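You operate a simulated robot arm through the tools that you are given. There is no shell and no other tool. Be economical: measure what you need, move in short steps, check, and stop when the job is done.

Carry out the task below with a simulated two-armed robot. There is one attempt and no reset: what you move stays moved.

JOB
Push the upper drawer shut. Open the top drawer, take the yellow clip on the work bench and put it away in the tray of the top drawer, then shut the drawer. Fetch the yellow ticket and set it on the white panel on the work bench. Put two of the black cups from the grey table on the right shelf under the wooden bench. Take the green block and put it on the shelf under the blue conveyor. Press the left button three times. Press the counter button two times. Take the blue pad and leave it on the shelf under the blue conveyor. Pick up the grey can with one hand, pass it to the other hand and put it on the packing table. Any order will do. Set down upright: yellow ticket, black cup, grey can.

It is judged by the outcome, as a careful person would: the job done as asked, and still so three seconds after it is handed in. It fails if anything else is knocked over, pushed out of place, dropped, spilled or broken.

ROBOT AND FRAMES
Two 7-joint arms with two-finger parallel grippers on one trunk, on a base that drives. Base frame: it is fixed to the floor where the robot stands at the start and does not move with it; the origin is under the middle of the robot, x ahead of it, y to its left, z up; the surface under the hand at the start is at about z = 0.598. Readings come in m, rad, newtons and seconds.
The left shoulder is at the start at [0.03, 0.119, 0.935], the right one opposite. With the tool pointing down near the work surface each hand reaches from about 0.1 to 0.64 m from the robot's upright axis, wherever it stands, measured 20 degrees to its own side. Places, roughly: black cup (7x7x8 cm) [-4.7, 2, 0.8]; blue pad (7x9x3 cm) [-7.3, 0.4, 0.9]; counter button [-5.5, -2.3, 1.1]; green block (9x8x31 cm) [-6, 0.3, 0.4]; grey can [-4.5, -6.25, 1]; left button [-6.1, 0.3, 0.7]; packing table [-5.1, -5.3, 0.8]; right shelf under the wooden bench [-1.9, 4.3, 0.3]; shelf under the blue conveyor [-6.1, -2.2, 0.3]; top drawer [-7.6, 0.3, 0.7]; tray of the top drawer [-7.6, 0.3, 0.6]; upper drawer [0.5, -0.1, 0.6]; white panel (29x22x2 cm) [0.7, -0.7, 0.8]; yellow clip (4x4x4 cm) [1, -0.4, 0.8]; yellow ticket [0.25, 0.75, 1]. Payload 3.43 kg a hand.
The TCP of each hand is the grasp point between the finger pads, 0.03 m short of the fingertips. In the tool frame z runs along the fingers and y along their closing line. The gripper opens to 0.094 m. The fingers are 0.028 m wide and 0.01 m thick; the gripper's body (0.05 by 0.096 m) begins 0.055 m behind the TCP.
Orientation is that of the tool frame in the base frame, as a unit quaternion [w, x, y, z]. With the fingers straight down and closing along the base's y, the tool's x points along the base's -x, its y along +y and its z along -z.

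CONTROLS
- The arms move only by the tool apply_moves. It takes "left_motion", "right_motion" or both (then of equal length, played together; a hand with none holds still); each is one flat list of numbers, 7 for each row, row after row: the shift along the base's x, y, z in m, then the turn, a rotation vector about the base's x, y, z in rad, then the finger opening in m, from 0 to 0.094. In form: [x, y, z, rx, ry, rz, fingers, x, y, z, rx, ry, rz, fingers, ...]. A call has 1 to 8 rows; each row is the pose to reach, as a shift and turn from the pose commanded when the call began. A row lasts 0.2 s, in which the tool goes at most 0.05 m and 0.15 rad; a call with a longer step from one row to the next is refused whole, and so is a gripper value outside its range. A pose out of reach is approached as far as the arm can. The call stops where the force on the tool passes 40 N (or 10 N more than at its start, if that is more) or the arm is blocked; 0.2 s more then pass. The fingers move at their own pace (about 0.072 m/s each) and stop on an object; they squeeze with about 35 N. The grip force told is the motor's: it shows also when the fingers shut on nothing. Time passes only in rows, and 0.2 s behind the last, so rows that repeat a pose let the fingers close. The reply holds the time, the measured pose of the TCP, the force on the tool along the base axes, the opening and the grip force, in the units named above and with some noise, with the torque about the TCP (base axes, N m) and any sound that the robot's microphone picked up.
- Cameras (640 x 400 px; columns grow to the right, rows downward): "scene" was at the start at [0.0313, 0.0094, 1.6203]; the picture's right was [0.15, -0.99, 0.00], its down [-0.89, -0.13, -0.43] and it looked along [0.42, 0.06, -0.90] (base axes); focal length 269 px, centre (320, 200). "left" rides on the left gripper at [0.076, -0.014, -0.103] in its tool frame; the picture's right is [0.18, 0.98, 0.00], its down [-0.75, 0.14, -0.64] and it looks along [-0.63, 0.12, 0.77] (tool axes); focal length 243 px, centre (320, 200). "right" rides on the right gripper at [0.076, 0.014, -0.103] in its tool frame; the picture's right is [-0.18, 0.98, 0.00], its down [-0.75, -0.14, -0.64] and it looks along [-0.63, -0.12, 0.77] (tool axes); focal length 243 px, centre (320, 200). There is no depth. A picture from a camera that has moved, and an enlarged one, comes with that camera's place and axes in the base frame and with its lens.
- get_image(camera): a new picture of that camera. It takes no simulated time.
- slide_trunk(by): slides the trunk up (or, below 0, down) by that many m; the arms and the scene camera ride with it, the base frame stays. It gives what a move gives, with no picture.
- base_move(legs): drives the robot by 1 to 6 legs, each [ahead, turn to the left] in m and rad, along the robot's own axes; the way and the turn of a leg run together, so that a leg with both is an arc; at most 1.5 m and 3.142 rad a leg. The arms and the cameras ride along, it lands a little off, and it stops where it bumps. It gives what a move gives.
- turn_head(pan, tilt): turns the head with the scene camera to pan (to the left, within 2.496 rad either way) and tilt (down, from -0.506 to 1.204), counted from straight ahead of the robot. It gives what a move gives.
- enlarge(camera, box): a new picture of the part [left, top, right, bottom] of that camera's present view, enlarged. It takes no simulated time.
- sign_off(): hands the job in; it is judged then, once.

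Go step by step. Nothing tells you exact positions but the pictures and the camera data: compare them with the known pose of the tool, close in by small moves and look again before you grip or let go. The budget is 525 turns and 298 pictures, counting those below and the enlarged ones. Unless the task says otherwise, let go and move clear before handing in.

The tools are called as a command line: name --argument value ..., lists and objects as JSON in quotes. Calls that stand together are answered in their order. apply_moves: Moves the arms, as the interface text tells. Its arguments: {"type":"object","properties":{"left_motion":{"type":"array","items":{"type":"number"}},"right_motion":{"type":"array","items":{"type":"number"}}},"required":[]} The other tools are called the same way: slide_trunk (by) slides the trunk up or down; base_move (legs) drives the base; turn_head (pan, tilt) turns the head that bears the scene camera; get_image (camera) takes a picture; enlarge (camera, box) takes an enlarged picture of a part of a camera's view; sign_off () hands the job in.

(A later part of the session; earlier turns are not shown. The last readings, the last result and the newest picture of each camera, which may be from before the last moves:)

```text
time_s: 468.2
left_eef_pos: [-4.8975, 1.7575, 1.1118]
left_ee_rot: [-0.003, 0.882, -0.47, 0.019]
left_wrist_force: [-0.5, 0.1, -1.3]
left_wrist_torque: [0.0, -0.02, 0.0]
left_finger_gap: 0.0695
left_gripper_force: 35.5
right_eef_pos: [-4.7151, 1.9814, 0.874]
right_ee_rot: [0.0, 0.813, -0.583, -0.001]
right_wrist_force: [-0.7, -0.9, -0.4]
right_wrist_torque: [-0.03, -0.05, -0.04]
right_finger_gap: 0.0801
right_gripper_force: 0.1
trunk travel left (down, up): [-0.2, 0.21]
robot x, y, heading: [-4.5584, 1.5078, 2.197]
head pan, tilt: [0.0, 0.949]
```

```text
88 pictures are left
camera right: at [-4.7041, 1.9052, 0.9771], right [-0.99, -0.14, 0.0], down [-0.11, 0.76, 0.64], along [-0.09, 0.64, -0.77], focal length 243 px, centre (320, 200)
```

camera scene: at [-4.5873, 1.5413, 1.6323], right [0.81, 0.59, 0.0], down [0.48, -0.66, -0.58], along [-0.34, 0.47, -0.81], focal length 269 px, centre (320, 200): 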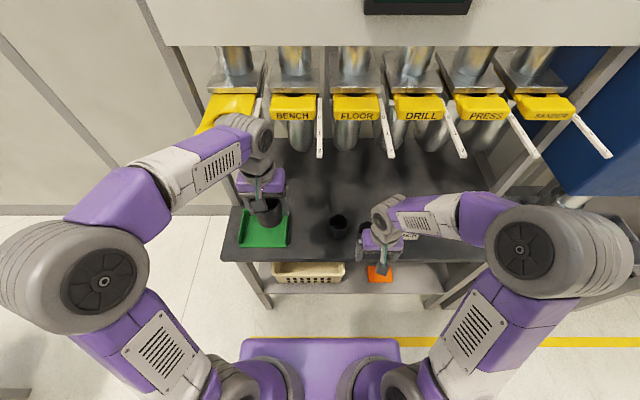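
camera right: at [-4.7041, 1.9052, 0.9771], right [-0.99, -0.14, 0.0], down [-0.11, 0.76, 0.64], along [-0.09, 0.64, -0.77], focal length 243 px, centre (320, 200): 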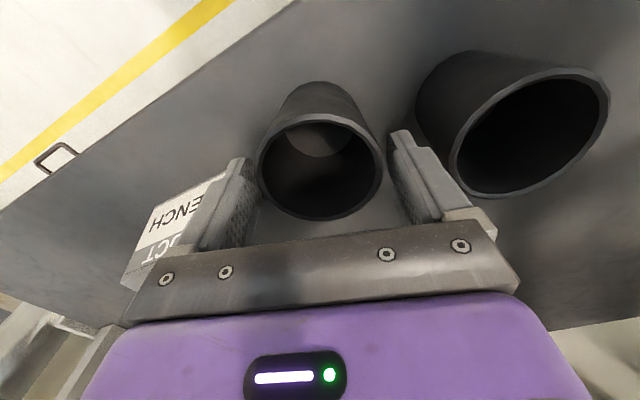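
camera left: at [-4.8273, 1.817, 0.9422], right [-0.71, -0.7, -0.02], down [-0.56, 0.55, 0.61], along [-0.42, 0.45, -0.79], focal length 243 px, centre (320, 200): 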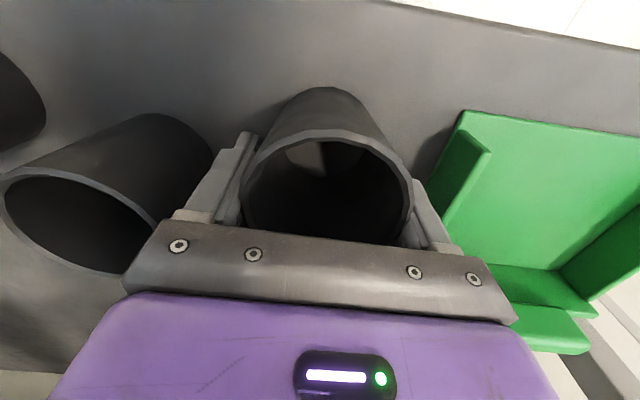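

apply_moves --right_motion '[-0.002, 0, -0.012, 0, 0, 0, 0.08, -0.002, 0, -0.022, 0, 0, 0, 0.08, -0.002, 0, -0.022, 0, 0, 0, 0.06, -0.002, 0, -0.022, 0, 0, 0, 0.04, -0.002, 0, -0.022, 0, 0, 0, 0.04]'

get_image --camera "right"

```text
time_s: 469.4
left_eef_pos: [-4.8976, 1.7565, 1.1123]
left_ee_rot: [-0.003, 0.882, -0.47, 0.02]
left_wrist_force: [-0.5, 0.1, 0.4]
left_wrist_torque: [0.01, 0.01, 0.03]
left_finger_gap: 0.0693
left_gripper_force: 34.6
right_eef_pos: [-4.7169, 1.9827, 0.8509]
right_ee_rot: [0.001, 0.813, -0.582, 0.0]
right_wrist_force: [-0.2, 0.1, -0.4]
right_wrist_torque: [-0.03, -0.02, -0.02]
right_finger_gap: 0.069
right_gripper_force: 35.3
trunk travel left (down, up): [-0.2, 0.21]
robot x, y, heading: [-4.5643, 1.5021, 2.202]
head pan, tilt: [0.0, 0.949]
```

```text
87 pictures are left
camera right: at [-4.7053, 1.9056, 0.9544], right [-0.99, -0.14, 0.0], down [-0.11, 0.76, 0.64], along [-0.09, 0.64, -0.77], focal length 243 px, centre (320, 200)
```

right: 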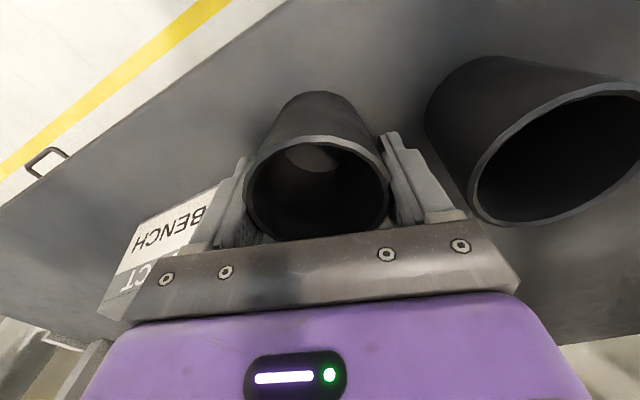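

Both cups gripped. I lift this one modestly, come back toward me, then up.

apply_moves --right_motion '[0, 0, 0.02, 0, 0, 0, 0.04, 0, 0, 0.05, 0, 0, 0, 0.04, 0.01, -0.015, 0.08, 0, 0, 0, 0.04, 0.035, -0.05, 0.085, 0, 0, 0, 0.04, 0.06, -0.085, 0.09, 0, 0, 0, 0.04, 0.085, -0.12, 0.1, 0, 0, 0, 0.04, 0.1, -0.15, 0.13, 0, 0, 0, 0.04, 0.11, -0.16, 0.17, 0, 0, 0, 0.04]'

apply_moves --right_motion '[0, 0, 0.04, 0, 0, 0.1, 0.04, 0, 0, 0.08, 0, 0, 0.2, 0.04, 0, 0, 0.1, 0, 0, 0.3, 0.04]' --left_motion '[0.01, -0.03, 0, 0, 0, 0, 0.04, 0.02, -0.06, 0, 0, 0, 0, 0.04, 0.03, -0.09, 0, 0, 0, 0, 0.04]'

get_image --camera "scene"

```text
time_s: 471.2
left_eef_pos: [-4.898, 1.7569, 1.1127]
left_ee_rot: [-0.002, 0.883, -0.469, 0.019]
left_wrist_force: [0.0, 0.2, -1.0]
left_wrist_torque: [0.03, 0.04, -0.04]
left_finger_gap: 0.0696
left_gripper_force: 34.9
right_eef_pos: [-4.6028, 1.8206, 1.0214]
right_ee_rot: [-0.001, 0.813, -0.582, 0.001]
right_wrist_force: [0.7, -0.9, -1.0]
right_wrist_torque: [-0.01, 0.01, -0.01]
right_finger_gap: 0.0685
right_gripper_force: 35.2
trunk travel left (down, up): [-0.2, 0.21]
robot x, y, heading: [-4.563, 1.505, 2.201]
head pan, tilt: [0.0, 0.949]
```

```text
time_s: 472.0
left_eef_pos: [-4.8652, 1.6663, 1.1128]
left_ee_rot: [-0.004, 0.882, -0.471, 0.02]
left_wrist_force: [-0.1, -0.6, -0.1]
left_wrist_torque: [0.0, 0.03, 0.03]
left_finger_gap: 0.0696
left_gripper_force: 35.2
right_eef_pos: [-4.6033, 1.8205, 1.1217]
right_ee_rot: [-0.001, 0.891, -0.453, 0.0]
right_wrist_force: [0.8, -0.4, -0.6]
right_wrist_torque: [-0.01, -0.01, -0.01]
right_finger_gap: 0.0686
right_gripper_force: 34.6
trunk travel left (down, up): [-0.2, 0.21]
robot x, y, heading: [-4.5601, 1.5056, 2.206]
head pan, tilt: [0.0, 0.949]
```

```text
86 pictures are left
camera scene: at [-4.5865, 1.5376, 1.6324], right [0.81, 0.59, 0.0], down [0.48, -0.66, -0.58], along [-0.34, 0.47, -0.81], focal length 269 px, centre (320, 200)
```

scene: 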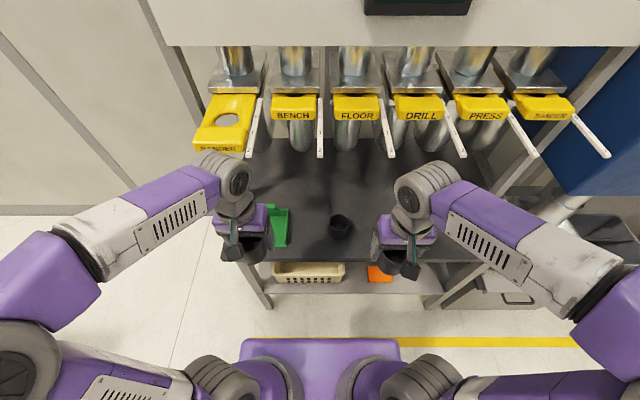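

Both cups are held. I back off and drive along toward the wooden bench, then look.

base_move --legs '[[-0.32, 0], [0, -1.588], [1.3, 0]]'

turn_head --pan 0.15 --tilt 0.45

get_image --camera "scene"

```text
time_s: 484.1
left_eef_pos: [-3.1608, 2.3016, 1.1113]
left_ee_rot: [-0.012, -0.287, 0.958, -0.015]
left_wrist_force: [0.5, -0.1, -1.0]
left_wrist_torque: [-0.04, 0.02, 0.01]
left_finger_gap: 0.0693
left_gripper_force: 35.8
right_eef_pos: [-3.0084, 2.0354, 1.1216]
right_ee_rot: [0.0, -0.305, 0.952, -0.001]
right_wrist_force: [0.7, -0.2, -0.3]
right_wrist_torque: [0.05, 0.02, -0.06]
right_finger_gap: 0.0678
right_gripper_force: 34.9
trunk travel left (down, up): [-0.2, 0.21]
robot x, y, heading: [-3.3276, 1.9965, 0.626]
head pan, tilt: [0.0, 0.949]
```

```text
time_s: 485.0
left_eef_pos: [-3.1611, 2.2991, 1.1116]
left_ee_rot: [-0.012, -0.287, 0.958, -0.015]
left_wrist_force: [0.3, 0.6, -1.2]
left_wrist_torque: [-0.02, 0.06, 0.0]
left_finger_gap: 0.0693
left_gripper_force: 35.2
right_eef_pos: [-3.0095, 2.0359, 1.1227]
right_ee_rot: [0.0, -0.304, 0.953, 0.0]
right_wrist_force: [0.2, -0.5, -1.1]
right_wrist_torque: [0.03, 0.02, 0.02]
right_finger_gap: 0.0676
right_gripper_force: 35.0
trunk travel left (down, up): [-0.2, 0.21]
robot x, y, heading: [-3.325, 1.9978, 0.625]
head pan, tilt: [0.15, 0.45]
```

```text
85 pictures are left
camera scene: at [-3.2847, 2.0443, 1.6743], right [0.7, -0.72, 0.0], down [-0.31, -0.3, -0.9], along [0.64, 0.63, -0.44], focal length 269 px, centre (320, 200)
```

scene: 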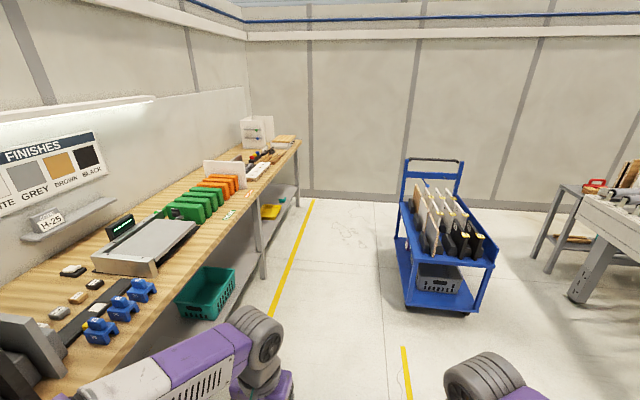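

The right half of the bench's lower shelf lies between legs at w≈0.25 and 1.69. I drive in front of it, between bench and cart.

base_move --legs '[[0, 0.07], [1.2, 0], [1.2, 0], [0, 1.5]]'

turn_head --pan 0.0 --tilt 0.85

get_image --camera "scene"

```text
time_s: 501.0
left_eef_pos: [-1.7683, 3.7275, 1.1121]
left_ee_rot: [-0.004, 0.882, -0.471, 0.02]
left_wrist_force: [-0.7, -0.1, -0.2]
left_wrist_torque: [0.02, 0.02, -0.03]
left_finger_gap: 0.0695
left_gripper_force: 35.0
right_eef_pos: [-1.5065, 3.8808, 1.1221]
right_ee_rot: [0.0, 0.89, -0.456, -0.001]
right_wrist_force: [0.4, -0.4, 0.0]
right_wrist_torque: [0.02, 0.03, 0.01]
right_finger_gap: 0.067
right_gripper_force: 34.8
trunk travel left (down, up): [-0.2, 0.21]
robot x, y, heading: [-1.4678, 3.5639, 2.201]
head pan, tilt: [0.15, 0.45]
```

```text
time_s: 501.9
left_eef_pos: [-1.7684, 3.728, 1.1116]
left_ee_rot: [-0.002, 0.882, -0.472, 0.019]
left_wrist_force: [0.3, -0.2, 0.2]
left_wrist_torque: [-0.02, 0.01, -0.01]
left_finger_gap: 0.0694
left_gripper_force: 35.0
right_eef_pos: [-1.506, 3.8809, 1.1224]
right_ee_rot: [0.001, 0.89, -0.456, 0.0]
right_wrist_force: [-0.3, 0.2, -0.5]
right_wrist_torque: [-0.01, 0.02, 0.02]
right_finger_gap: 0.0671
right_gripper_force: 35.0
trunk travel left (down, up): [-0.2, 0.21]
robot x, y, heading: [-1.4669, 3.5664, 2.196]
head pan, tilt: [0.0, 0.85]
```

```text
84 pictures are left
camera scene: at [-1.4927, 3.6032, 1.64], right [0.81, 0.59, 0.0], down [0.44, -0.61, -0.66], along [-0.39, 0.53, -0.75], focal length 269 px, centre (320, 200)
```

scene: 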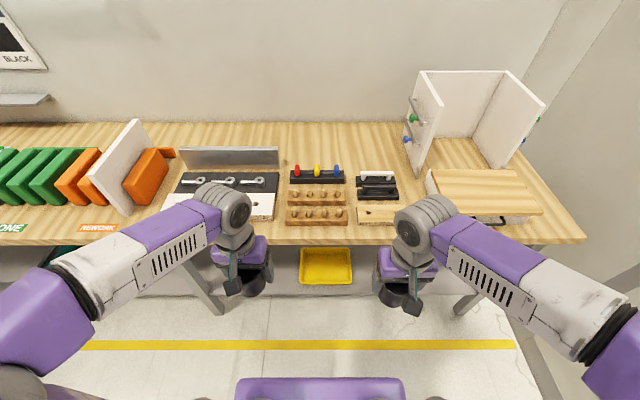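

The shelf below has a yellow tray in the middle; free space on both sides. I back off 20 cm, lower the trunk, and lower both hands together in front of the bench.

base_move --legs '[[-0.2, 0]]'

slide_trunk --by -0.2

apply_moves --left_motion '[-0.01, -0.007, -0.04, 0, 0, 0, 0.04, -0.02, -0.014, -0.08, 0, 0, 0, 0.04, -0.03, -0.021, -0.12, 0, 0, 0, 0.04, -0.04, -0.028, -0.16, 0, 0, 0, 0.04, -0.055, -0.025, -0.2, 0, 0, 0, 0.04, -0.07, -0.01, -0.24, 0, 0, 0, 0.04, -0.085, 0.01, -0.28, 0, 0, 0, 0.04]' --right_motion '[0.015, 0.01, -0.04, 0, 0, 0, 0.04, 0.03, 0.02, -0.08, 0, 0, 0, 0.04, 0.045, 0.03, -0.12, 0, 0, 0, 0.04, 0.06, 0.042, -0.16, 0, 0, 0, 0.04, 0.07, 0.06, -0.2, 0, 0, 0, 0.04, 0.065, 0.085, -0.24, 0, 0, 0, 0.04, 0.055, 0.11, -0.28, 0, 0, 0, 0.04]'

get_image --camera "scene"

```text
time_s: 503.5
left_eef_pos: [-1.653, 3.5703, 1.1124]
left_ee_rot: [-0.003, 0.881, -0.472, 0.019]
left_wrist_force: [0.7, -0.3, -0.9]
left_wrist_torque: [0.02, 0.03, 0.02]
left_finger_gap: 0.0696
left_gripper_force: 34.5
right_eef_pos: [-1.3897, 3.7236, 1.123]
right_ee_rot: [0.0, 0.889, -0.457, 0.001]
right_wrist_force: [-0.4, 0.2, -0.1]
right_wrist_torque: [0.0, -0.01, 0.03]
right_finger_gap: 0.067
right_gripper_force: 35.3
trunk travel left (down, up): [-0.2, 0.21]
robot x, y, heading: [-1.3496, 3.4087, 2.199]
head pan, tilt: [0.0, 0.85]
```

```text
time_s: 505.6
left_eef_pos: [-1.6536, 3.5708, 0.9118]
left_ee_rot: [-0.002, 0.881, -0.472, 0.019]
left_wrist_force: [0.0, -0.2, -0.9]
left_wrist_torque: [0.02, 0.05, 0.01]
left_finger_gap: 0.0694
left_gripper_force: 35.1
right_eef_pos: [-1.3897, 3.7242, 0.9211]
right_ee_rot: [-0.001, 0.89, -0.457, 0.0]
right_wrist_force: [0.1, 0.6, -0.1]
right_wrist_torque: [0.01, -0.01, -0.01]
right_finger_gap: 0.067
right_gripper_force: 34.9
trunk travel left (down, up): [0.0, 0.41]
robot x, y, heading: [-1.3508, 3.4067, 2.198]
head pan, tilt: [0.0, 0.85]
```

```text
time_s: 507.2
left_eef_pos: [-1.7389, 3.5828, 0.6314]
left_ee_rot: [-0.003, 0.882, -0.472, 0.019]
left_wrist_force: [-0.7, 0.1, -0.5]
left_wrist_torque: [0.0, 0.02, 0.0]
left_finger_gap: 0.0695
left_gripper_force: 35.0
right_eef_pos: [-1.3346, 3.8357, 0.6393]
right_ee_rot: [0.0, 0.89, -0.455, 0.001]
right_wrist_force: [0.5, -0.2, -1.1]
right_wrist_torque: [0.0, -0.01, -0.01]
right_finger_gap: 0.0673
right_gripper_force: 35.1
trunk travel left (down, up): [0.0, 0.41]
robot x, y, heading: [-1.3508, 3.4072, 2.197]
head pan, tilt: [0.0, 0.85]
```

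```text
83 pictures are left
camera scene: at [-1.3784, 3.4458, 1.4398], right [0.81, 0.59, 0.0], down [0.44, -0.61, -0.66], along [-0.39, 0.53, -0.75], focal length 269 px, centre (320, 200)
```

scene: 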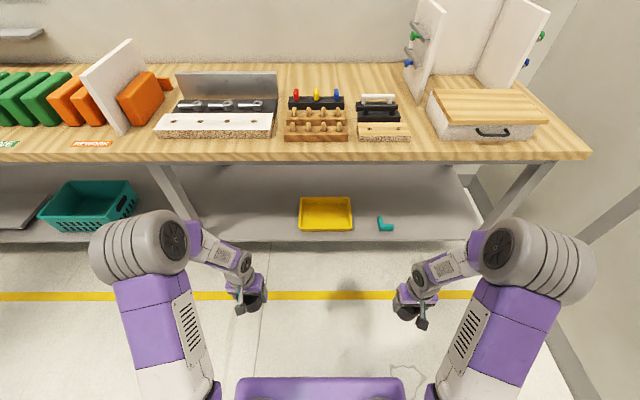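

The teal piece blocks the right slot for my reach, so both cups go on the free left part of this shelf (w≈0.43 and 0.65). I shift the base 31 cm along.

base_move --legs '[[0, 1.56], [0.31, 0], [0, -1.57]]'

get_image --camera "scene"

```text
time_s: 517.0
left_eef_pos: [-1.9898, 3.4006, 0.6339]
left_ee_rot: [-0.003, 0.88, -0.475, 0.019]
left_wrist_force: [-0.2, -0.6, 1.1]
left_wrist_torque: [0.02, 0.01, 0.01]
left_finger_gap: 0.0694
left_gripper_force: 35.0
right_eef_pos: [-1.585, 3.6521, 0.64]
right_ee_rot: [-0.001, 0.888, -0.459, 0.0]
right_wrist_force: [-0.2, 0.3, 0.2]
right_wrist_torque: [0.0, -0.03, -0.03]
right_finger_gap: 0.0669
right_gripper_force: 34.8
trunk travel left (down, up): [0.0, 0.41]
robot x, y, heading: [-1.6054, 3.2202, 2.19]
head pan, tilt: [0.0, 0.85]
```

```text
82 pictures are left
camera scene: at [-1.631, 3.2617, 1.4399], right [0.81, 0.58, 0.0], down [0.44, -0.61, -0.66], along [-0.38, 0.54, -0.75], focal length 269 px, centre (320, 200)
```

scene: 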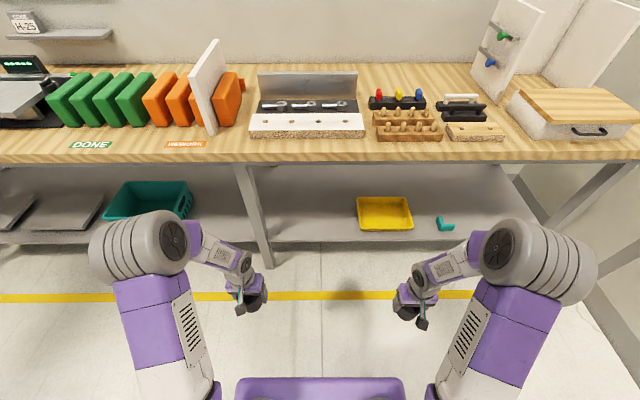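

apply_moves --left_motion '[0.014, 0.01, 0, 0, 0, 0, 0.04, 0.029, 0.02, 0, 0, 0, 0, 0.04, 0.043, 0.03, 0, 0, 0, 0, 0.04, 0.057, 0.041, 0, 0, 0, 0, 0.04, 0.057, 0.041, -0.045, 0, 0, 0, 0.04, 0.057, 0.041, -0.09, 0, 0, 0, 0.04, 0.057, 0.041, -0.135, 0, 0, 0, 0.04, 0.057, 0.041, -0.18, 0, 0, 0, 0.04]' --right_motion '[-0.04, -0.028, 0, 0, 0, 0, 0.04, -0.08, -0.056, 0, 0, 0, 0, 0.04, -0.12, -0.085, 0, 0, 0, 0, 0.04, -0.159, -0.113, 0, 0, 0, 0, 0.04, -0.159, -0.113, -0.045, 0, 0, 0, 0.04, -0.159, -0.113, -0.09, 0, 0, 0, 0.04, -0.159, -0.113, -0.135, 0, 0, 0, 0.04, -0.159, -0.113, -0.18, 0, 0, 0, 0.04]'

get_image --camera "scene"

```text
time_s: 518.8
left_eef_pos: [-1.9313, 3.4414, 0.452]
left_ee_rot: [-0.002, 0.88, -0.475, 0.02]
left_wrist_force: [-0.6, -0.1, -0.7]
left_wrist_torque: [0.02, 0.01, 0.03]
left_finger_gap: 0.0694
left_gripper_force: 34.7
right_eef_pos: [-1.744, 3.5403, 0.458]
right_ee_rot: [0.0, 0.888, -0.459, 0.0]
right_wrist_force: [0.3, -0.7, -1.2]
right_wrist_torque: [-0.02, -0.02, 0.0]
right_finger_gap: 0.0669
right_gripper_force: 34.6
trunk travel left (down, up): [0.0, 0.41]
robot x, y, heading: [-1.6045, 3.2234, 2.19]
head pan, tilt: [0.0, 0.85]
```

```text
81 pictures are left
camera scene: at [-1.6312, 3.2618, 1.4399], right [0.81, 0.58, 0.0], down [0.44, -0.61, -0.66], along [-0.38, 0.54, -0.75], focal length 269 px, centre (320, 200)
```

scene: 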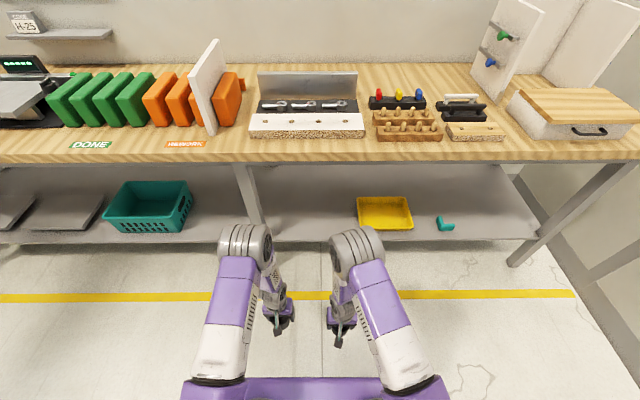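

Now both hands extend forward together (18–20 cm).

apply_moves --left_motion '[-0.023, 0.033, 0, 0, 0, 0, 0.04, -0.046, 0.065, 0, 0, 0, 0, 0.04, -0.07, 0.098, 0, 0, 0, 0, 0.04, -0.093, 0.13, 0, 0, 0, 0, 0.04, -0.105, 0.147, 0, 0, 0, 0, 0.04]' --right_motion '[-0.025, 0.035, 0, 0, 0, 0, 0.04, -0.05, 0.07, 0, 0, 0, 0, 0.04, -0.075, 0.105, 0, 0, 0, 0, 0.04, -0.1, 0.14, 0, 0, 0, 0, 0.04, -0.122, 0.171, 0, 0, 0, 0, 0.04]'

get_image --camera "scene"

```text
time_s: 520.0
left_eef_pos: [-2.0394, 3.589, 0.4536]
left_ee_rot: [-0.003, 0.88, -0.475, 0.02]
left_wrist_force: [-0.4, -0.7, -0.4]
left_wrist_torque: [0.01, 0.0, 0.0]
left_finger_gap: 0.0694
left_gripper_force: 34.8
right_eef_pos: [-1.8658, 3.7124, 0.4595]
right_ee_rot: [0.001, 0.889, -0.458, 0.001]
right_wrist_force: [-0.6, 0.2, -1.3]
right_wrist_torque: [-0.01, 0.03, -0.01]
right_finger_gap: 0.0671
right_gripper_force: 35.2
trunk travel left (down, up): [0.0, 0.41]
robot x, y, heading: [-1.6044, 3.2219, 2.188]
head pan, tilt: [0.0, 0.85]
```

```text
80 pictures are left
camera scene: at [-1.6312, 3.2618, 1.4399], right [0.81, 0.58, 0.0], down [0.44, -0.61, -0.66], along [-0.38, 0.54, -0.75], focal length 269 px, centre (320, 200)
```

scene: 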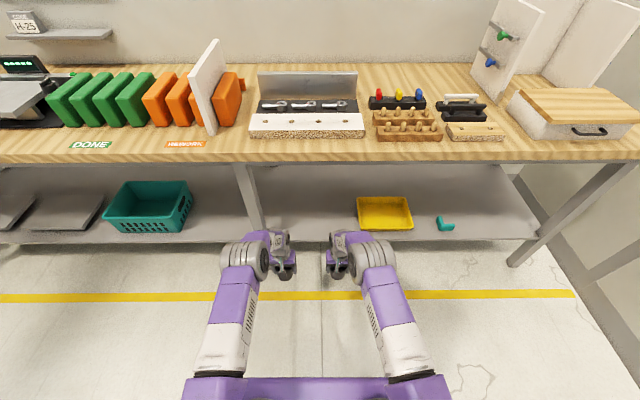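

base_move --legs '[[0.2, 0]]'

get_image --camera "left"

get_image --camera "right"

get_image --camera "scene"

```text
time_s: 521.6
left_eef_pos: [-2.1558, 3.7524, 0.4525]
left_ee_rot: [-0.002, 0.88, -0.475, 0.02]
left_wrist_force: [0.4, -0.4, 0.0]
left_wrist_torque: [0.0, 0.01, -0.01]
left_finger_gap: 0.0693
left_gripper_force: 35.1
right_eef_pos: [-1.9827, 3.8729, 0.4583]
right_ee_rot: [0.001, 0.888, -0.459, 0.001]
right_wrist_force: [0.2, 0.7, -0.6]
right_wrist_torque: [-0.02, 0.0, 0.01]
right_finger_gap: 0.0671
right_gripper_force: 35.0
trunk travel left (down, up): [0.0, 0.41]
robot x, y, heading: [-1.7177, 3.3841, 2.194]
head pan, tilt: [0.0, 0.85]
```

```text
79 pictures are left
camera left: at [-2.1055, 3.6963, 0.5571], right [-0.72, -0.69, -0.02], down [-0.56, 0.56, 0.61], along [-0.42, 0.45, -0.79], focal length 243 px, centre (320, 200)
```

left: 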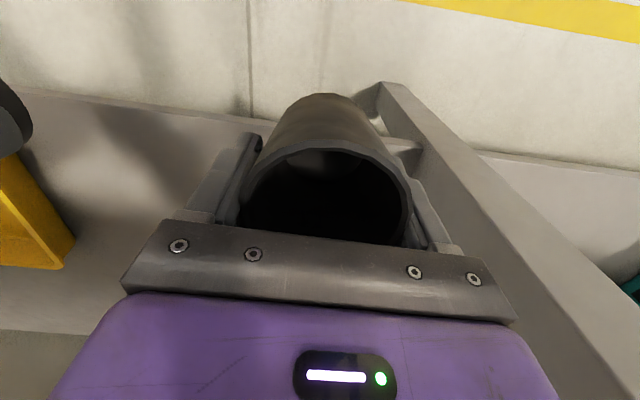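

```text
78 pictures are left
camera right: at [-1.9494, 3.8042, 0.5633], right [-0.91, -0.42, 0.0], down [-0.32, 0.7, 0.64], along [-0.27, 0.58, -0.77], focal length 243 px, centre (320, 200)
```

right: 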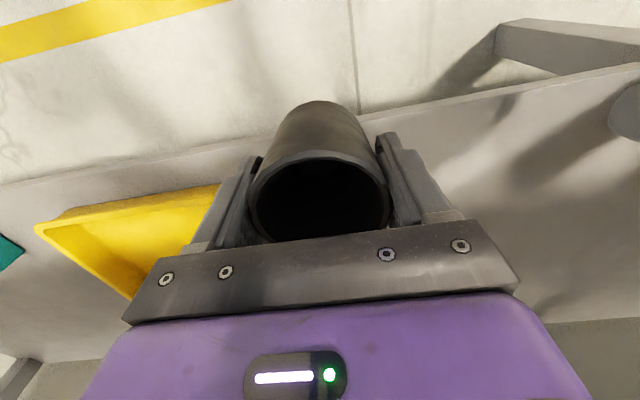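

```text
77 pictures are left
camera scene: at [-1.7474, 3.4242, 1.4399], right [0.81, 0.58, 0.0], down [0.44, -0.61, -0.66], along [-0.38, 0.54, -0.75], focal length 269 px, centre (320, 200)
```

scene: 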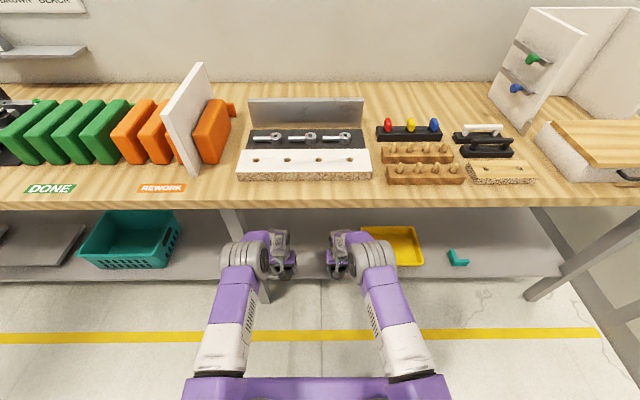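

Heading is right; 14 cm further in.

base_move --legs '[[0.14, 0]]'

get_image --camera "left"

get_image --camera "right"

```text
time_s: 522.9
left_eef_pos: [-2.1957, 3.8087, 0.4313]
left_ee_rot: [0.012, 0.878, -0.477, 0.047]
left_wrist_force: [-0.6, 0.0, -0.3]
left_wrist_torque: [-0.03, 0.01, -0.01]
left_finger_gap: 0.0693
left_gripper_force: 35.5
right_eef_pos: [-2.0218, 3.9359, 0.4385]
right_ee_rot: [0.008, 0.889, -0.456, 0.026]
right_wrist_force: [-0.1, 0.0, -0.4]
right_wrist_torque: [0.02, 0.01, -0.02]
right_finger_gap: 0.0671
right_gripper_force: 34.9
trunk travel left (down, up): [0.0, 0.41]
robot x, y, heading: [-1.7798, 3.4679, 2.196]
head pan, tilt: [0.0, 0.85]
stopped in leg 1: the robot was blocked; the commanded pose is now the measured one
```

```text
76 pictures are left
camera left: at [-2.149, 3.7587, 0.5396], right [-0.72, -0.69, -0.01], down [-0.57, 0.59, 0.56], along [-0.39, 0.41, -0.83], focal length 243 px, centre (320, 200)
```

left: 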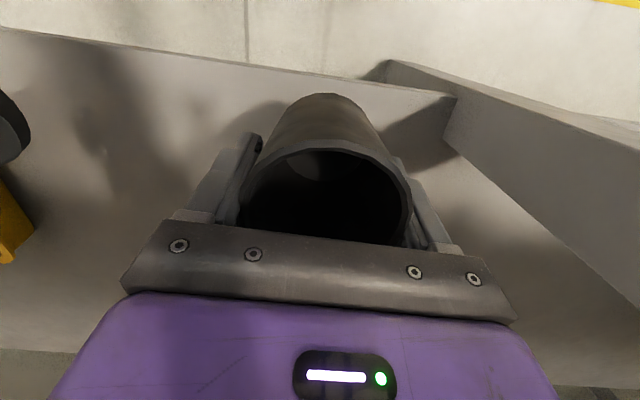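

```text
75 pictures are left
camera right: at [-1.9935, 3.8695, 0.5465], right [-0.91, -0.42, -0.02], down [-0.35, 0.72, 0.6], along [-0.24, 0.55, -0.8], focal length 243 px, centre (320, 200)
```

right: 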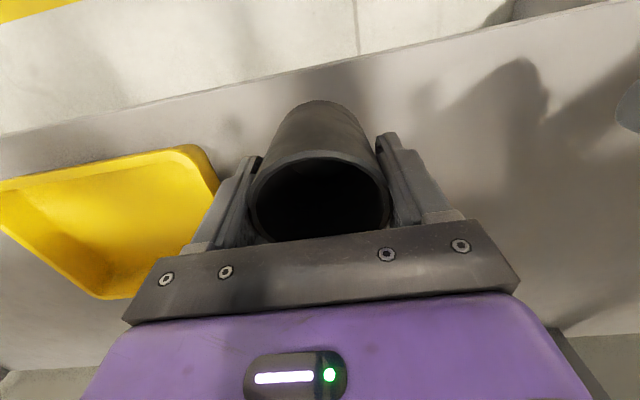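

turn_head --pan 0.0 --tilt 1.0

get_image --camera "scene"

```text
time_s: 523.6
left_eef_pos: [-2.1954, 3.8095, 0.4321]
left_ee_rot: [0.011, 0.878, -0.476, 0.046]
left_wrist_force: [0.9, -0.6, 0.5]
left_wrist_torque: [-0.01, -0.04, 0.0]
left_finger_gap: 0.0695
left_gripper_force: 35.2
right_eef_pos: [-2.0228, 3.9363, 0.4397]
right_ee_rot: [0.008, 0.889, -0.458, 0.023]
right_wrist_force: [0.0, 0.2, -1.2]
right_wrist_torque: [-0.02, 0.0, -0.01]
right_finger_gap: 0.0672
right_gripper_force: 34.8
trunk travel left (down, up): [0.0, 0.41]
robot x, y, heading: [-1.7781, 3.4673, 2.195]
head pan, tilt: [0.0, 1.0]
```

```text
74 pictures are left
camera scene: at [-1.7955, 3.4929, 1.4288], right [0.81, 0.58, 0.0], down [0.49, -0.68, -0.55], along [-0.32, 0.44, -0.84], focal length 269 px, centre (320, 200)
```

scene: 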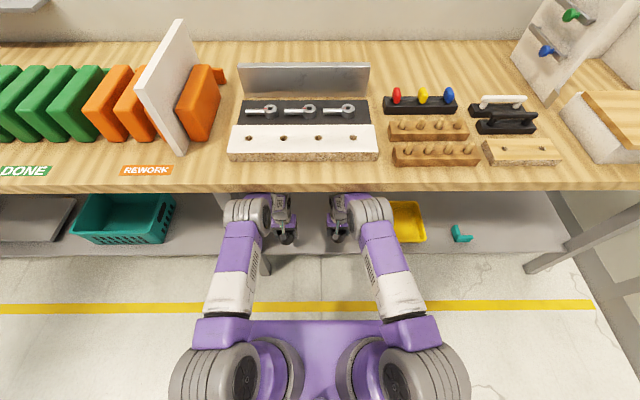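

The elbows meet the bench edge. Lowering the hands also lowers the elbows, so I lower until near the shelf surface.

apply_moves --left_motion '[0.006, -0.008, -0.01, 0, 0, 0, 0.04, 0.006, -0.008, -0.02, 0, 0, 0, 0.04, 0.006, -0.008, -0.03, 0, 0, 0, 0.04, 0.006, -0.008, -0.04, 0, 0, 0, 0.04]' --right_motion '[0.006, -0.008, -0.01, 0, 0, 0, 0.04, 0.006, -0.008, -0.02, 0, 0, 0, 0.04, 0.006, -0.008, -0.03, 0, 0, 0, 0.04, 0.006, -0.008, -0.04, 0, 0, 0, 0.04]'

get_image --camera "scene"

get_image --camera "right"

```text
time_s: 524.6
left_eef_pos: [-2.1918, 3.8066, 0.3905]
left_ee_rot: [0.011, 0.878, -0.476, 0.047]
left_wrist_force: [0.3, 0.5, -0.3]
left_wrist_torque: [0.01, -0.01, -0.03]
left_finger_gap: 0.0695
left_gripper_force: 35.6
right_eef_pos: [-2.02, 3.9319, 0.3978]
right_ee_rot: [0.008, 0.889, -0.457, 0.026]
right_wrist_force: [-0.4, 0.1, 0.0]
right_wrist_torque: [-0.01, 0.02, -0.02]
right_finger_gap: 0.0671
right_gripper_force: 35.0
trunk travel left (down, up): [0.0, 0.41]
robot x, y, heading: [-1.7792, 3.4686, 2.193]
head pan, tilt: [0.0, 1.0]
```

```text
73 pictures are left
camera scene: at [-1.8013, 3.5, 1.4288], right [0.81, 0.58, 0.0], down [0.49, -0.68, -0.54], along [-0.31, 0.44, -0.84], focal length 269 px, centre (320, 200)
```

scene: 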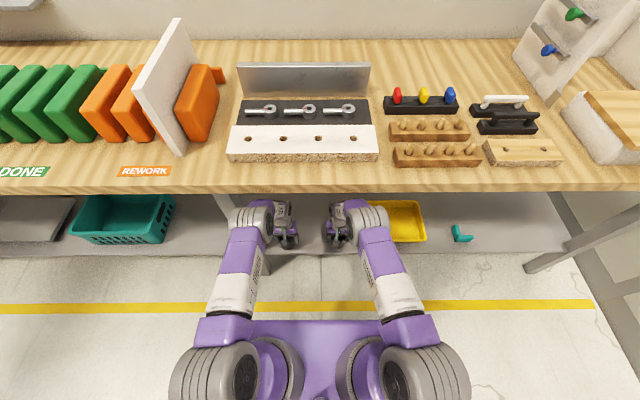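

```text
72 pictures are left
camera right: at [-1.9904, 3.866, 0.5044], right [-0.91, -0.42, -0.02], down [-0.35, 0.72, 0.6], along [-0.24, 0.55, -0.8], focal length 243 px, centre (320, 200)
```

right: 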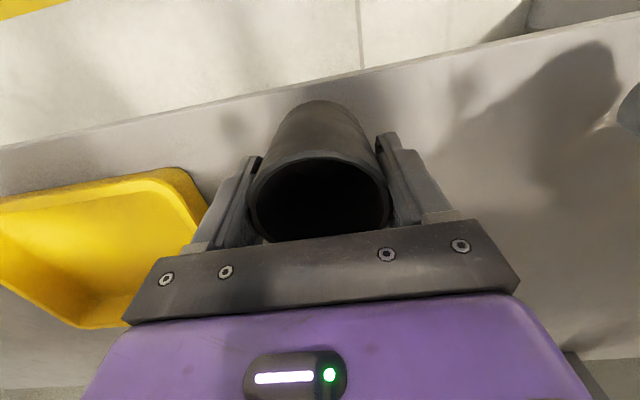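

base_move --legs '[[0.07, 0]]'

get_image --camera "right"

get_image --camera "left"

```text
time_s: 525.6
left_eef_pos: [-2.2052, 3.823, 0.3717]
left_ee_rot: [0.022, 0.877, -0.475, 0.069]
left_wrist_force: [-0.1, 0.1, -1.1]
left_wrist_torque: [0.03, 0.02, 0.0]
left_finger_gap: 0.0694
left_gripper_force: 35.0
right_eef_pos: [-2.0294, 3.9493, 0.3768]
right_ee_rot: [0.018, 0.889, -0.454, 0.051]
right_wrist_force: [0.1, -0.1, -1.0]
right_wrist_torque: [0.03, 0.02, -0.05]
right_finger_gap: 0.0669
right_gripper_force: 34.8
trunk travel left (down, up): [0.0, 0.41]
robot x, y, heading: [-1.8037, 3.5064, 2.191]
head pan, tilt: [0.0, 1.0]
stopped in leg 1: the robot was blocked; the commanded pose is now the measured one
```

```text
71 pictures are left
camera right: at [-2.0042, 3.8869, 0.4878], right [-0.9, -0.43, -0.04], down [-0.37, 0.74, 0.56], along [-0.21, 0.52, -0.83], focal length 243 px, centre (320, 200)
```

right: 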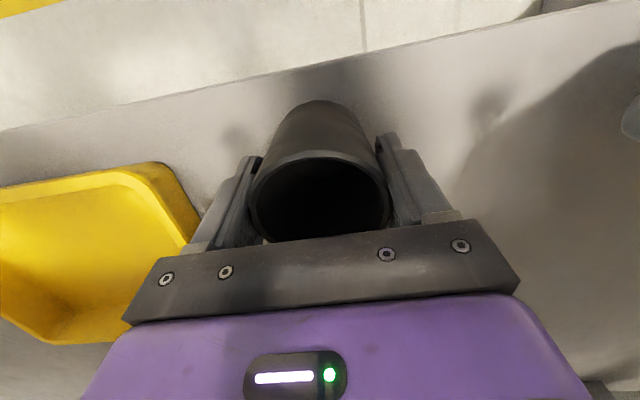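

```text
70 pictures are left
camera left: at [-2.1618, 3.7777, 0.4835], right [-0.72, -0.69, 0.0], down [-0.59, 0.61, 0.52], along [-0.36, 0.38, -0.85], focal length 243 px, centre (320, 200)
```

left: 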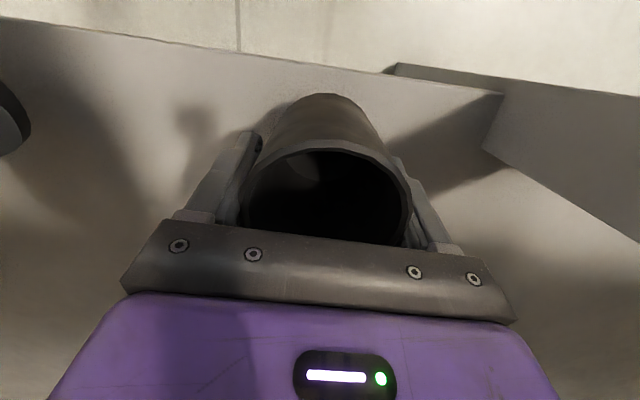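

Blocked again, but the cups' centres are now ~6 cm inside the edge, which suffices. I level both hands and lower gently to contact.

apply_moves --left_motion '[0, 0, 0, 0.06, 0.042, 0, 0.04, 0, 0, 0, 0.117, 0.084, 0, 0.04, 0, 0, 0, 0.117, 0.084, 0, 0.04]' --right_motion '[0, 0, 0, 0.045, 0.03, 0, 0.04, 0, 0, 0, 0.088, 0.062, 0, 0.04, 0, 0, 0, 0.088, 0.062, 0, 0.04]'

apply_moves --left_motion '[0, 0, -0.005, 0, 0, 0, 0.04, 0, 0, -0.01, 0, 0, 0, 0.04, 0, 0, -0.015, 0, 0, 0, 0.04, 0, 0, -0.02, 0, 0, 0, 0.04, 0, 0, -0.025, 0, 0, 0, 0.04, 0, 0, -0.03, 0, 0, 0, 0.04]'

apply_moves --right_motion '[0, 0, -0.005, 0, 0, 0, 0.04, 0, 0, -0.01, 0, 0, 0, 0.04, 0, 0, -0.015, 0, 0, 0, 0.04, 0, 0, -0.02, 0, 0, 0, 0.04, 0, 0, -0.025, 0, 0, 0, 0.04, 0, 0, -0.03, 0, 0, 0, 0.04]'

get_image --camera "left"

get_image --camera "right"

```text
time_s: 526.4
left_eef_pos: [-2.1988, 3.8074, 0.3672]
left_ee_rot: [-0.009, 0.88, -0.475, 0.006]
left_wrist_force: [0.9, -0.8, -0.5]
left_wrist_torque: [0.01, -0.01, 0.01]
left_finger_gap: 0.0694
left_gripper_force: 35.1
right_eef_pos: [-2.0211, 3.9394, 0.3744]
right_ee_rot: [-0.01, 0.889, -0.457, 0.003]
right_wrist_force: [0.3, 0.7, -0.3]
right_wrist_torque: [0.02, 0.01, -0.04]
right_finger_gap: 0.0673
right_gripper_force: 35.0
trunk travel left (down, up): [0.0, 0.41]
robot x, y, heading: [-1.803, 3.4987, 2.194]
head pan, tilt: [0.0, 1.0]
```

```text
time_s: 527.8
left_eef_pos: [-2.2068, 3.8266, 0.3426]
left_ee_rot: [-0.009, 0.879, -0.476, 0.002]
left_wrist_force: [0.4, 0.8, -0.5]
left_wrist_torque: [-0.01, 0.03, 0.04]
left_finger_gap: 0.0696
left_gripper_force: 34.7
right_eef_pos: [-2.018, 3.931, 0.3547]
right_ee_rot: [0.003, 0.892, -0.452, 0.024]
right_wrist_force: [0.7, 0.5, -0.8]
right_wrist_torque: [0.0, 0.0, 0.02]
right_finger_gap: 0.0672
right_gripper_force: 35.0
trunk travel left (down, up): [0.0, 0.41]
robot x, y, heading: [-1.8062, 3.5072, 2.193]
head pan, tilt: [0.0, 1.0]
```

```text
time_s: 529.2
left_eef_pos: [-2.2045, 3.8258, 0.3446]
left_ee_rot: [-0.011, 0.879, -0.477, 0.001]
left_wrist_force: [0.4, 0.3, -0.2]
left_wrist_torque: [0.01, 0.0, 0.0]
left_finger_gap: 0.0696
left_gripper_force: 35.2
right_eef_pos: [-2.0308, 3.9521, 0.3517]
right_ee_rot: [-0.01, 0.89, -0.455, 0.0]
right_wrist_force: [1.7, -0.4, 13.9]
right_wrist_torque: [-0.37, 0.07, 0.08]
right_finger_gap: 0.0668
right_gripper_force: 34.8
trunk travel left (down, up): [0.0, 0.41]
robot x, y, heading: [-1.8043, 3.5057, 2.193]
head pan, tilt: [0.0, 1.0]
```

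```text
69 pictures are left
camera left: at [-2.1535, 3.7663, 0.4451], right [-0.72, -0.69, -0.02], down [-0.54, 0.54, 0.64], along [-0.43, 0.48, -0.76], focal length 243 px, centre (320, 200)
```

left: 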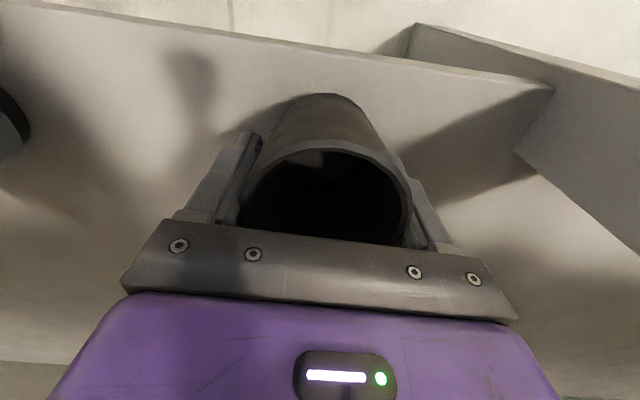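

```text
68 pictures are left
camera right: at [-1.9994, 3.8802, 0.453], right [-0.9, -0.43, -0.02], down [-0.33, 0.68, 0.65], along [-0.27, 0.59, -0.76], focal length 243 px, centre (320, 200)
```

right: 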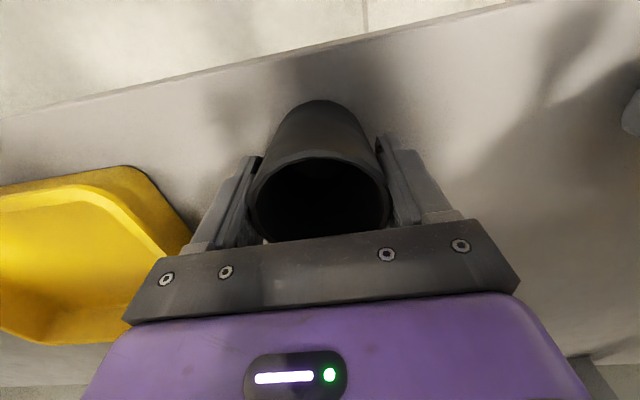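

The right cup is in contact. I lower the left the last few mm, then open both gently.

apply_moves --left_motion '[0, 0, -0.004, 0, 0, 0, 0.04, 0, 0, -0.007, 0, 0, 0, 0.04, 0, 0, -0.01, 0, 0, 0, 0.04]'

apply_moves --left_motion '[0, 0, 0.001, 0, 0, 0, 0.07, 0, 0, 0.001, 0, 0, 0, 0.075, 0, 0, 0.001, 0, 0, 0, 0.085, 0, 0, 0.001, 0, 0, 0, 0.09]' --right_motion '[0, 0, 0.001, 0, 0, 0, 0.068, 0, 0, 0.001, 0, 0, 0, 0.075, 0, 0, 0.001, 0, 0, 0, 0.085, 0, 0, 0.001, 0, 0, 0, 0.09]'

get_image --camera "left"

get_image --camera "right"

```text
time_s: 530.0
left_eef_pos: [-2.2062, 3.8279, 0.3366]
left_ee_rot: [-0.011, 0.879, -0.477, -0.001]
left_wrist_force: [0.1, 0.1, 18.0]
left_wrist_torque: [-0.62, -0.32, 0.01]
left_finger_gap: 0.0695
left_gripper_force: 34.5
right_eef_pos: [-2.0322, 3.9509, 0.3498]
right_ee_rot: [-0.01, 0.89, -0.455, -0.002]
right_wrist_force: [-1.3, 6.4, 18.1]
right_wrist_torque: [-0.19, 0.25, -0.08]
right_finger_gap: 0.0673
right_gripper_force: 35.4
trunk travel left (down, up): [0.0, 0.41]
robot x, y, heading: [-1.8041, 3.5041, 2.196]
head pan, tilt: [0.0, 1.0]
```

```text
time_s: 531.0
left_eef_pos: [-2.2059, 3.8265, 0.3348]
left_ee_rot: [-0.01, 0.879, -0.477, 0.002]
left_wrist_force: [0.1, 0.3, -0.5]
left_wrist_torque: [0.03, 0.03, 0.04]
left_finger_gap: 0.0899
left_gripper_force: 0.0
right_eef_pos: [-2.0311, 3.9501, 0.3481]
right_ee_rot: [-0.009, 0.89, -0.456, 0.001]
right_wrist_force: [0.1, 0.7, 0.3]
right_wrist_torque: [0.02, 0.02, 0.0]
right_finger_gap: 0.0902
right_gripper_force: 0.0
trunk travel left (down, up): [0.0, 0.41]
robot x, y, heading: [-1.8045, 3.5067, 2.191]
head pan, tilt: [0.0, 1.0]
```

```text
67 pictures are left
camera left: at [-2.1537, 3.767, 0.4354], right [-0.72, -0.69, -0.02], down [-0.54, 0.54, 0.64], along [-0.43, 0.48, -0.76], focal length 243 px, centre (320, 200)
```

left: 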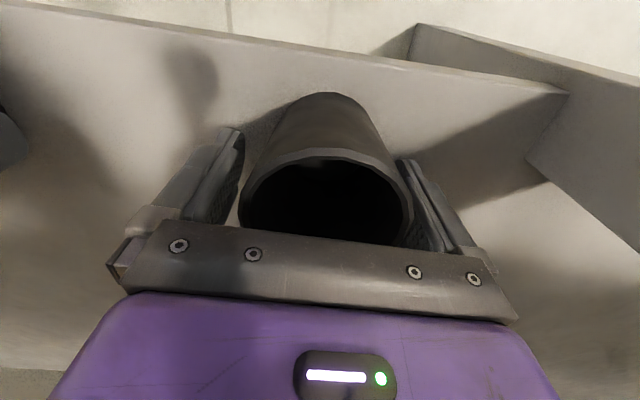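

```text
66 pictures are left
camera right: at [-1.9987, 3.8783, 0.4518], right [-0.9, -0.43, -0.02], down [-0.33, 0.68, 0.65], along [-0.26, 0.59, -0.76], focal length 243 px, centre (320, 200)
```

right: 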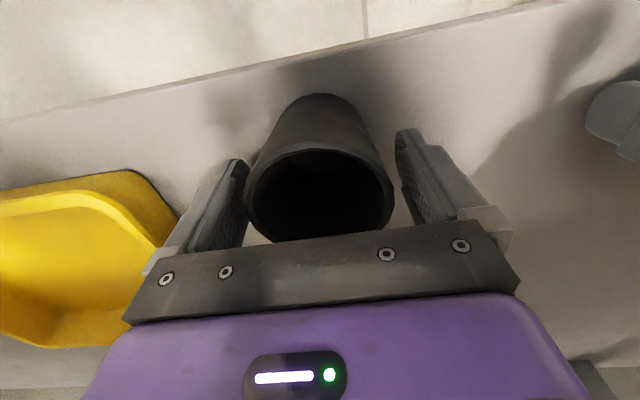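

Both cups stand. I withdraw both hands straight back along their own axes.

apply_moves --left_motion '[0.011, -0.017, 0, 0, 0, 0, 0.09, 0.022, -0.034, 0, 0, 0, 0, 0.09, 0.035, -0.054, 0, 0, 0, 0, 0.09, 0.05, -0.077, 0, 0, 0, 0, 0.09, 0.065, -0.1, 0, 0, 0, 0, 0.09]' --right_motion '[0.0117, -0.0162, 0, 0, 0, 0, 0.09, 0.0234, -0.0325, 0, 0, 0, 0, 0.09, 0.0374, -0.052, 0, 0, 0, 0, 0.09, 0.053, -0.074, 0, 0, 0, 0, 0.09, 0.07, -0.097, 0, 0, 0, 0, 0.09]'

get_image --camera "scene"

get_image --camera "right"

```text
time_s: 532.2
left_eef_pos: [-2.134, 3.7131, 0.3362]
left_ee_rot: [-0.01, 0.879, -0.477, 0.002]
left_wrist_force: [-0.9, 0.1, 0.9]
left_wrist_torque: [0.01, -0.01, -0.03]
left_finger_gap: 0.09
left_gripper_force: 0.0
right_eef_pos: [-1.9591, 3.8461, 0.3547]
right_ee_rot: [-0.013, 0.89, -0.455, -0.006]
right_wrist_force: [-0.1, -0.2, 0.3]
right_wrist_torque: [-0.03, 0.05, 0.0]
right_finger_gap: 0.0902
right_gripper_force: 0.1
trunk travel left (down, up): [0.0, 0.41]
robot x, y, heading: [-1.8061, 3.5023, 2.192]
head pan, tilt: [0.0, 1.0]
```

```text
65 pictures are left
camera scene: at [-1.8115, 3.5162, 1.4298], right [0.81, 0.59, 0.0], down [0.49, -0.67, -0.56], along [-0.33, 0.45, -0.83], focal length 269 px, centre (320, 200)
```

scene: 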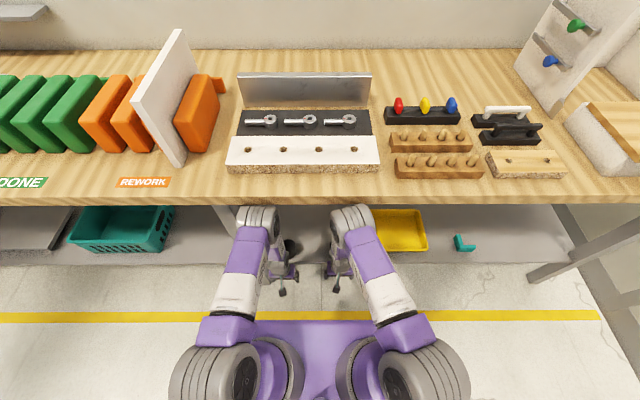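

```text
64 pictures are left
camera right: at [-1.9252, 3.7741, 0.4565], right [-0.9, -0.43, -0.01], down [-0.33, 0.67, 0.66], along [-0.27, 0.6, -0.75], focal length 243 px, centre (320, 200)
```

right: 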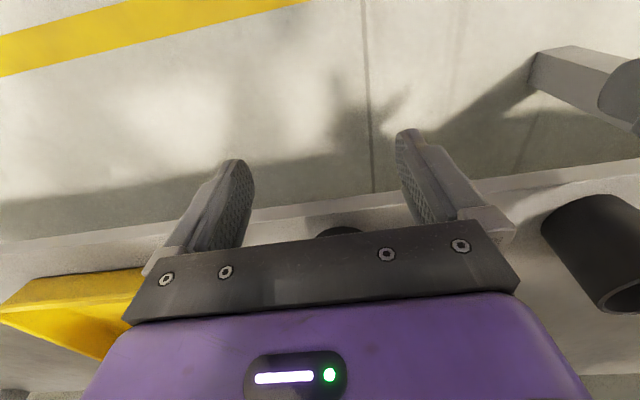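

base_move --legs '[[-0.3, 0]]'

turn_head --pan 0.0 --tilt 0.8

enlarge --camera "scene" --box '[210, 130, 450, 280]'

```text
time_s: 534.2
left_eef_pos: [-1.97, 3.4857, 0.3325]
left_ee_rot: [-0.01, 0.878, -0.478, 0.001]
left_wrist_force: [0.2, 0.0, 1.0]
left_wrist_torque: [0.0, 0.02, -0.02]
left_finger_gap: 0.0901
left_gripper_force: 0.0
right_eef_pos: [-1.7899, 3.6115, 0.3483]
right_ee_rot: [-0.008, 0.889, -0.457, 0.001]
right_wrist_force: [0.2, -0.3, 0.0]
right_wrist_torque: [-0.02, 0.02, -0.01]
right_finger_gap: 0.09
right_gripper_force: 0.1
trunk travel left (down, up): [0.0, 0.41]
robot x, y, heading: [-1.6345, 3.2631, 2.194]
head pan, tilt: [0.0, 1.0]
```

```text
time_s: 534.9
left_eef_pos: [-1.9701, 3.4851, 0.3353]
left_ee_rot: [-0.011, 0.879, -0.477, 0.001]
left_wrist_force: [0.1, 0.5, -0.5]
left_wrist_torque: [0.0, -0.01, 0.01]
left_finger_gap: 0.09
left_gripper_force: 0.0
right_eef_pos: [-1.7899, 3.6131, 0.3481]
right_ee_rot: [-0.008, 0.89, -0.457, 0.001]
right_wrist_force: [1.0, 0.0, -0.6]
right_wrist_torque: [0.03, 0.02, 0.0]
right_finger_gap: 0.0901
right_gripper_force: 0.1
trunk travel left (down, up): [0.0, 0.41]
robot x, y, heading: [-1.6351, 3.264, 2.19]
head pan, tilt: [0.0, 0.799]
```

```text
2.67 times, centred on (330, 205) of scene
camera zoom: at [-1.6619, 3.3058, 1.4439], right [0.81, 0.58, 0.0], down [0.42, -0.58, -0.7], along [-0.4, 0.57, -0.72], focal length 716 px, centre (293, 187)
```

zoom: 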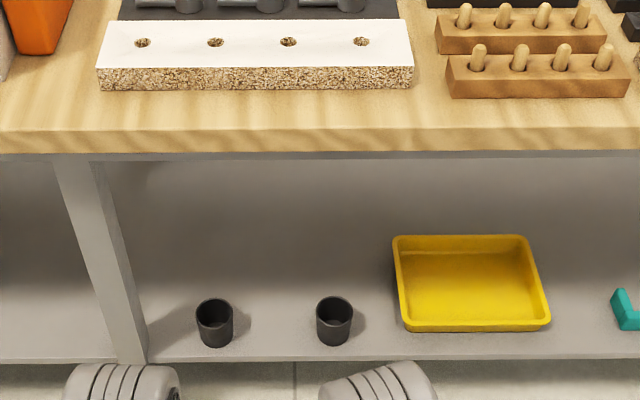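

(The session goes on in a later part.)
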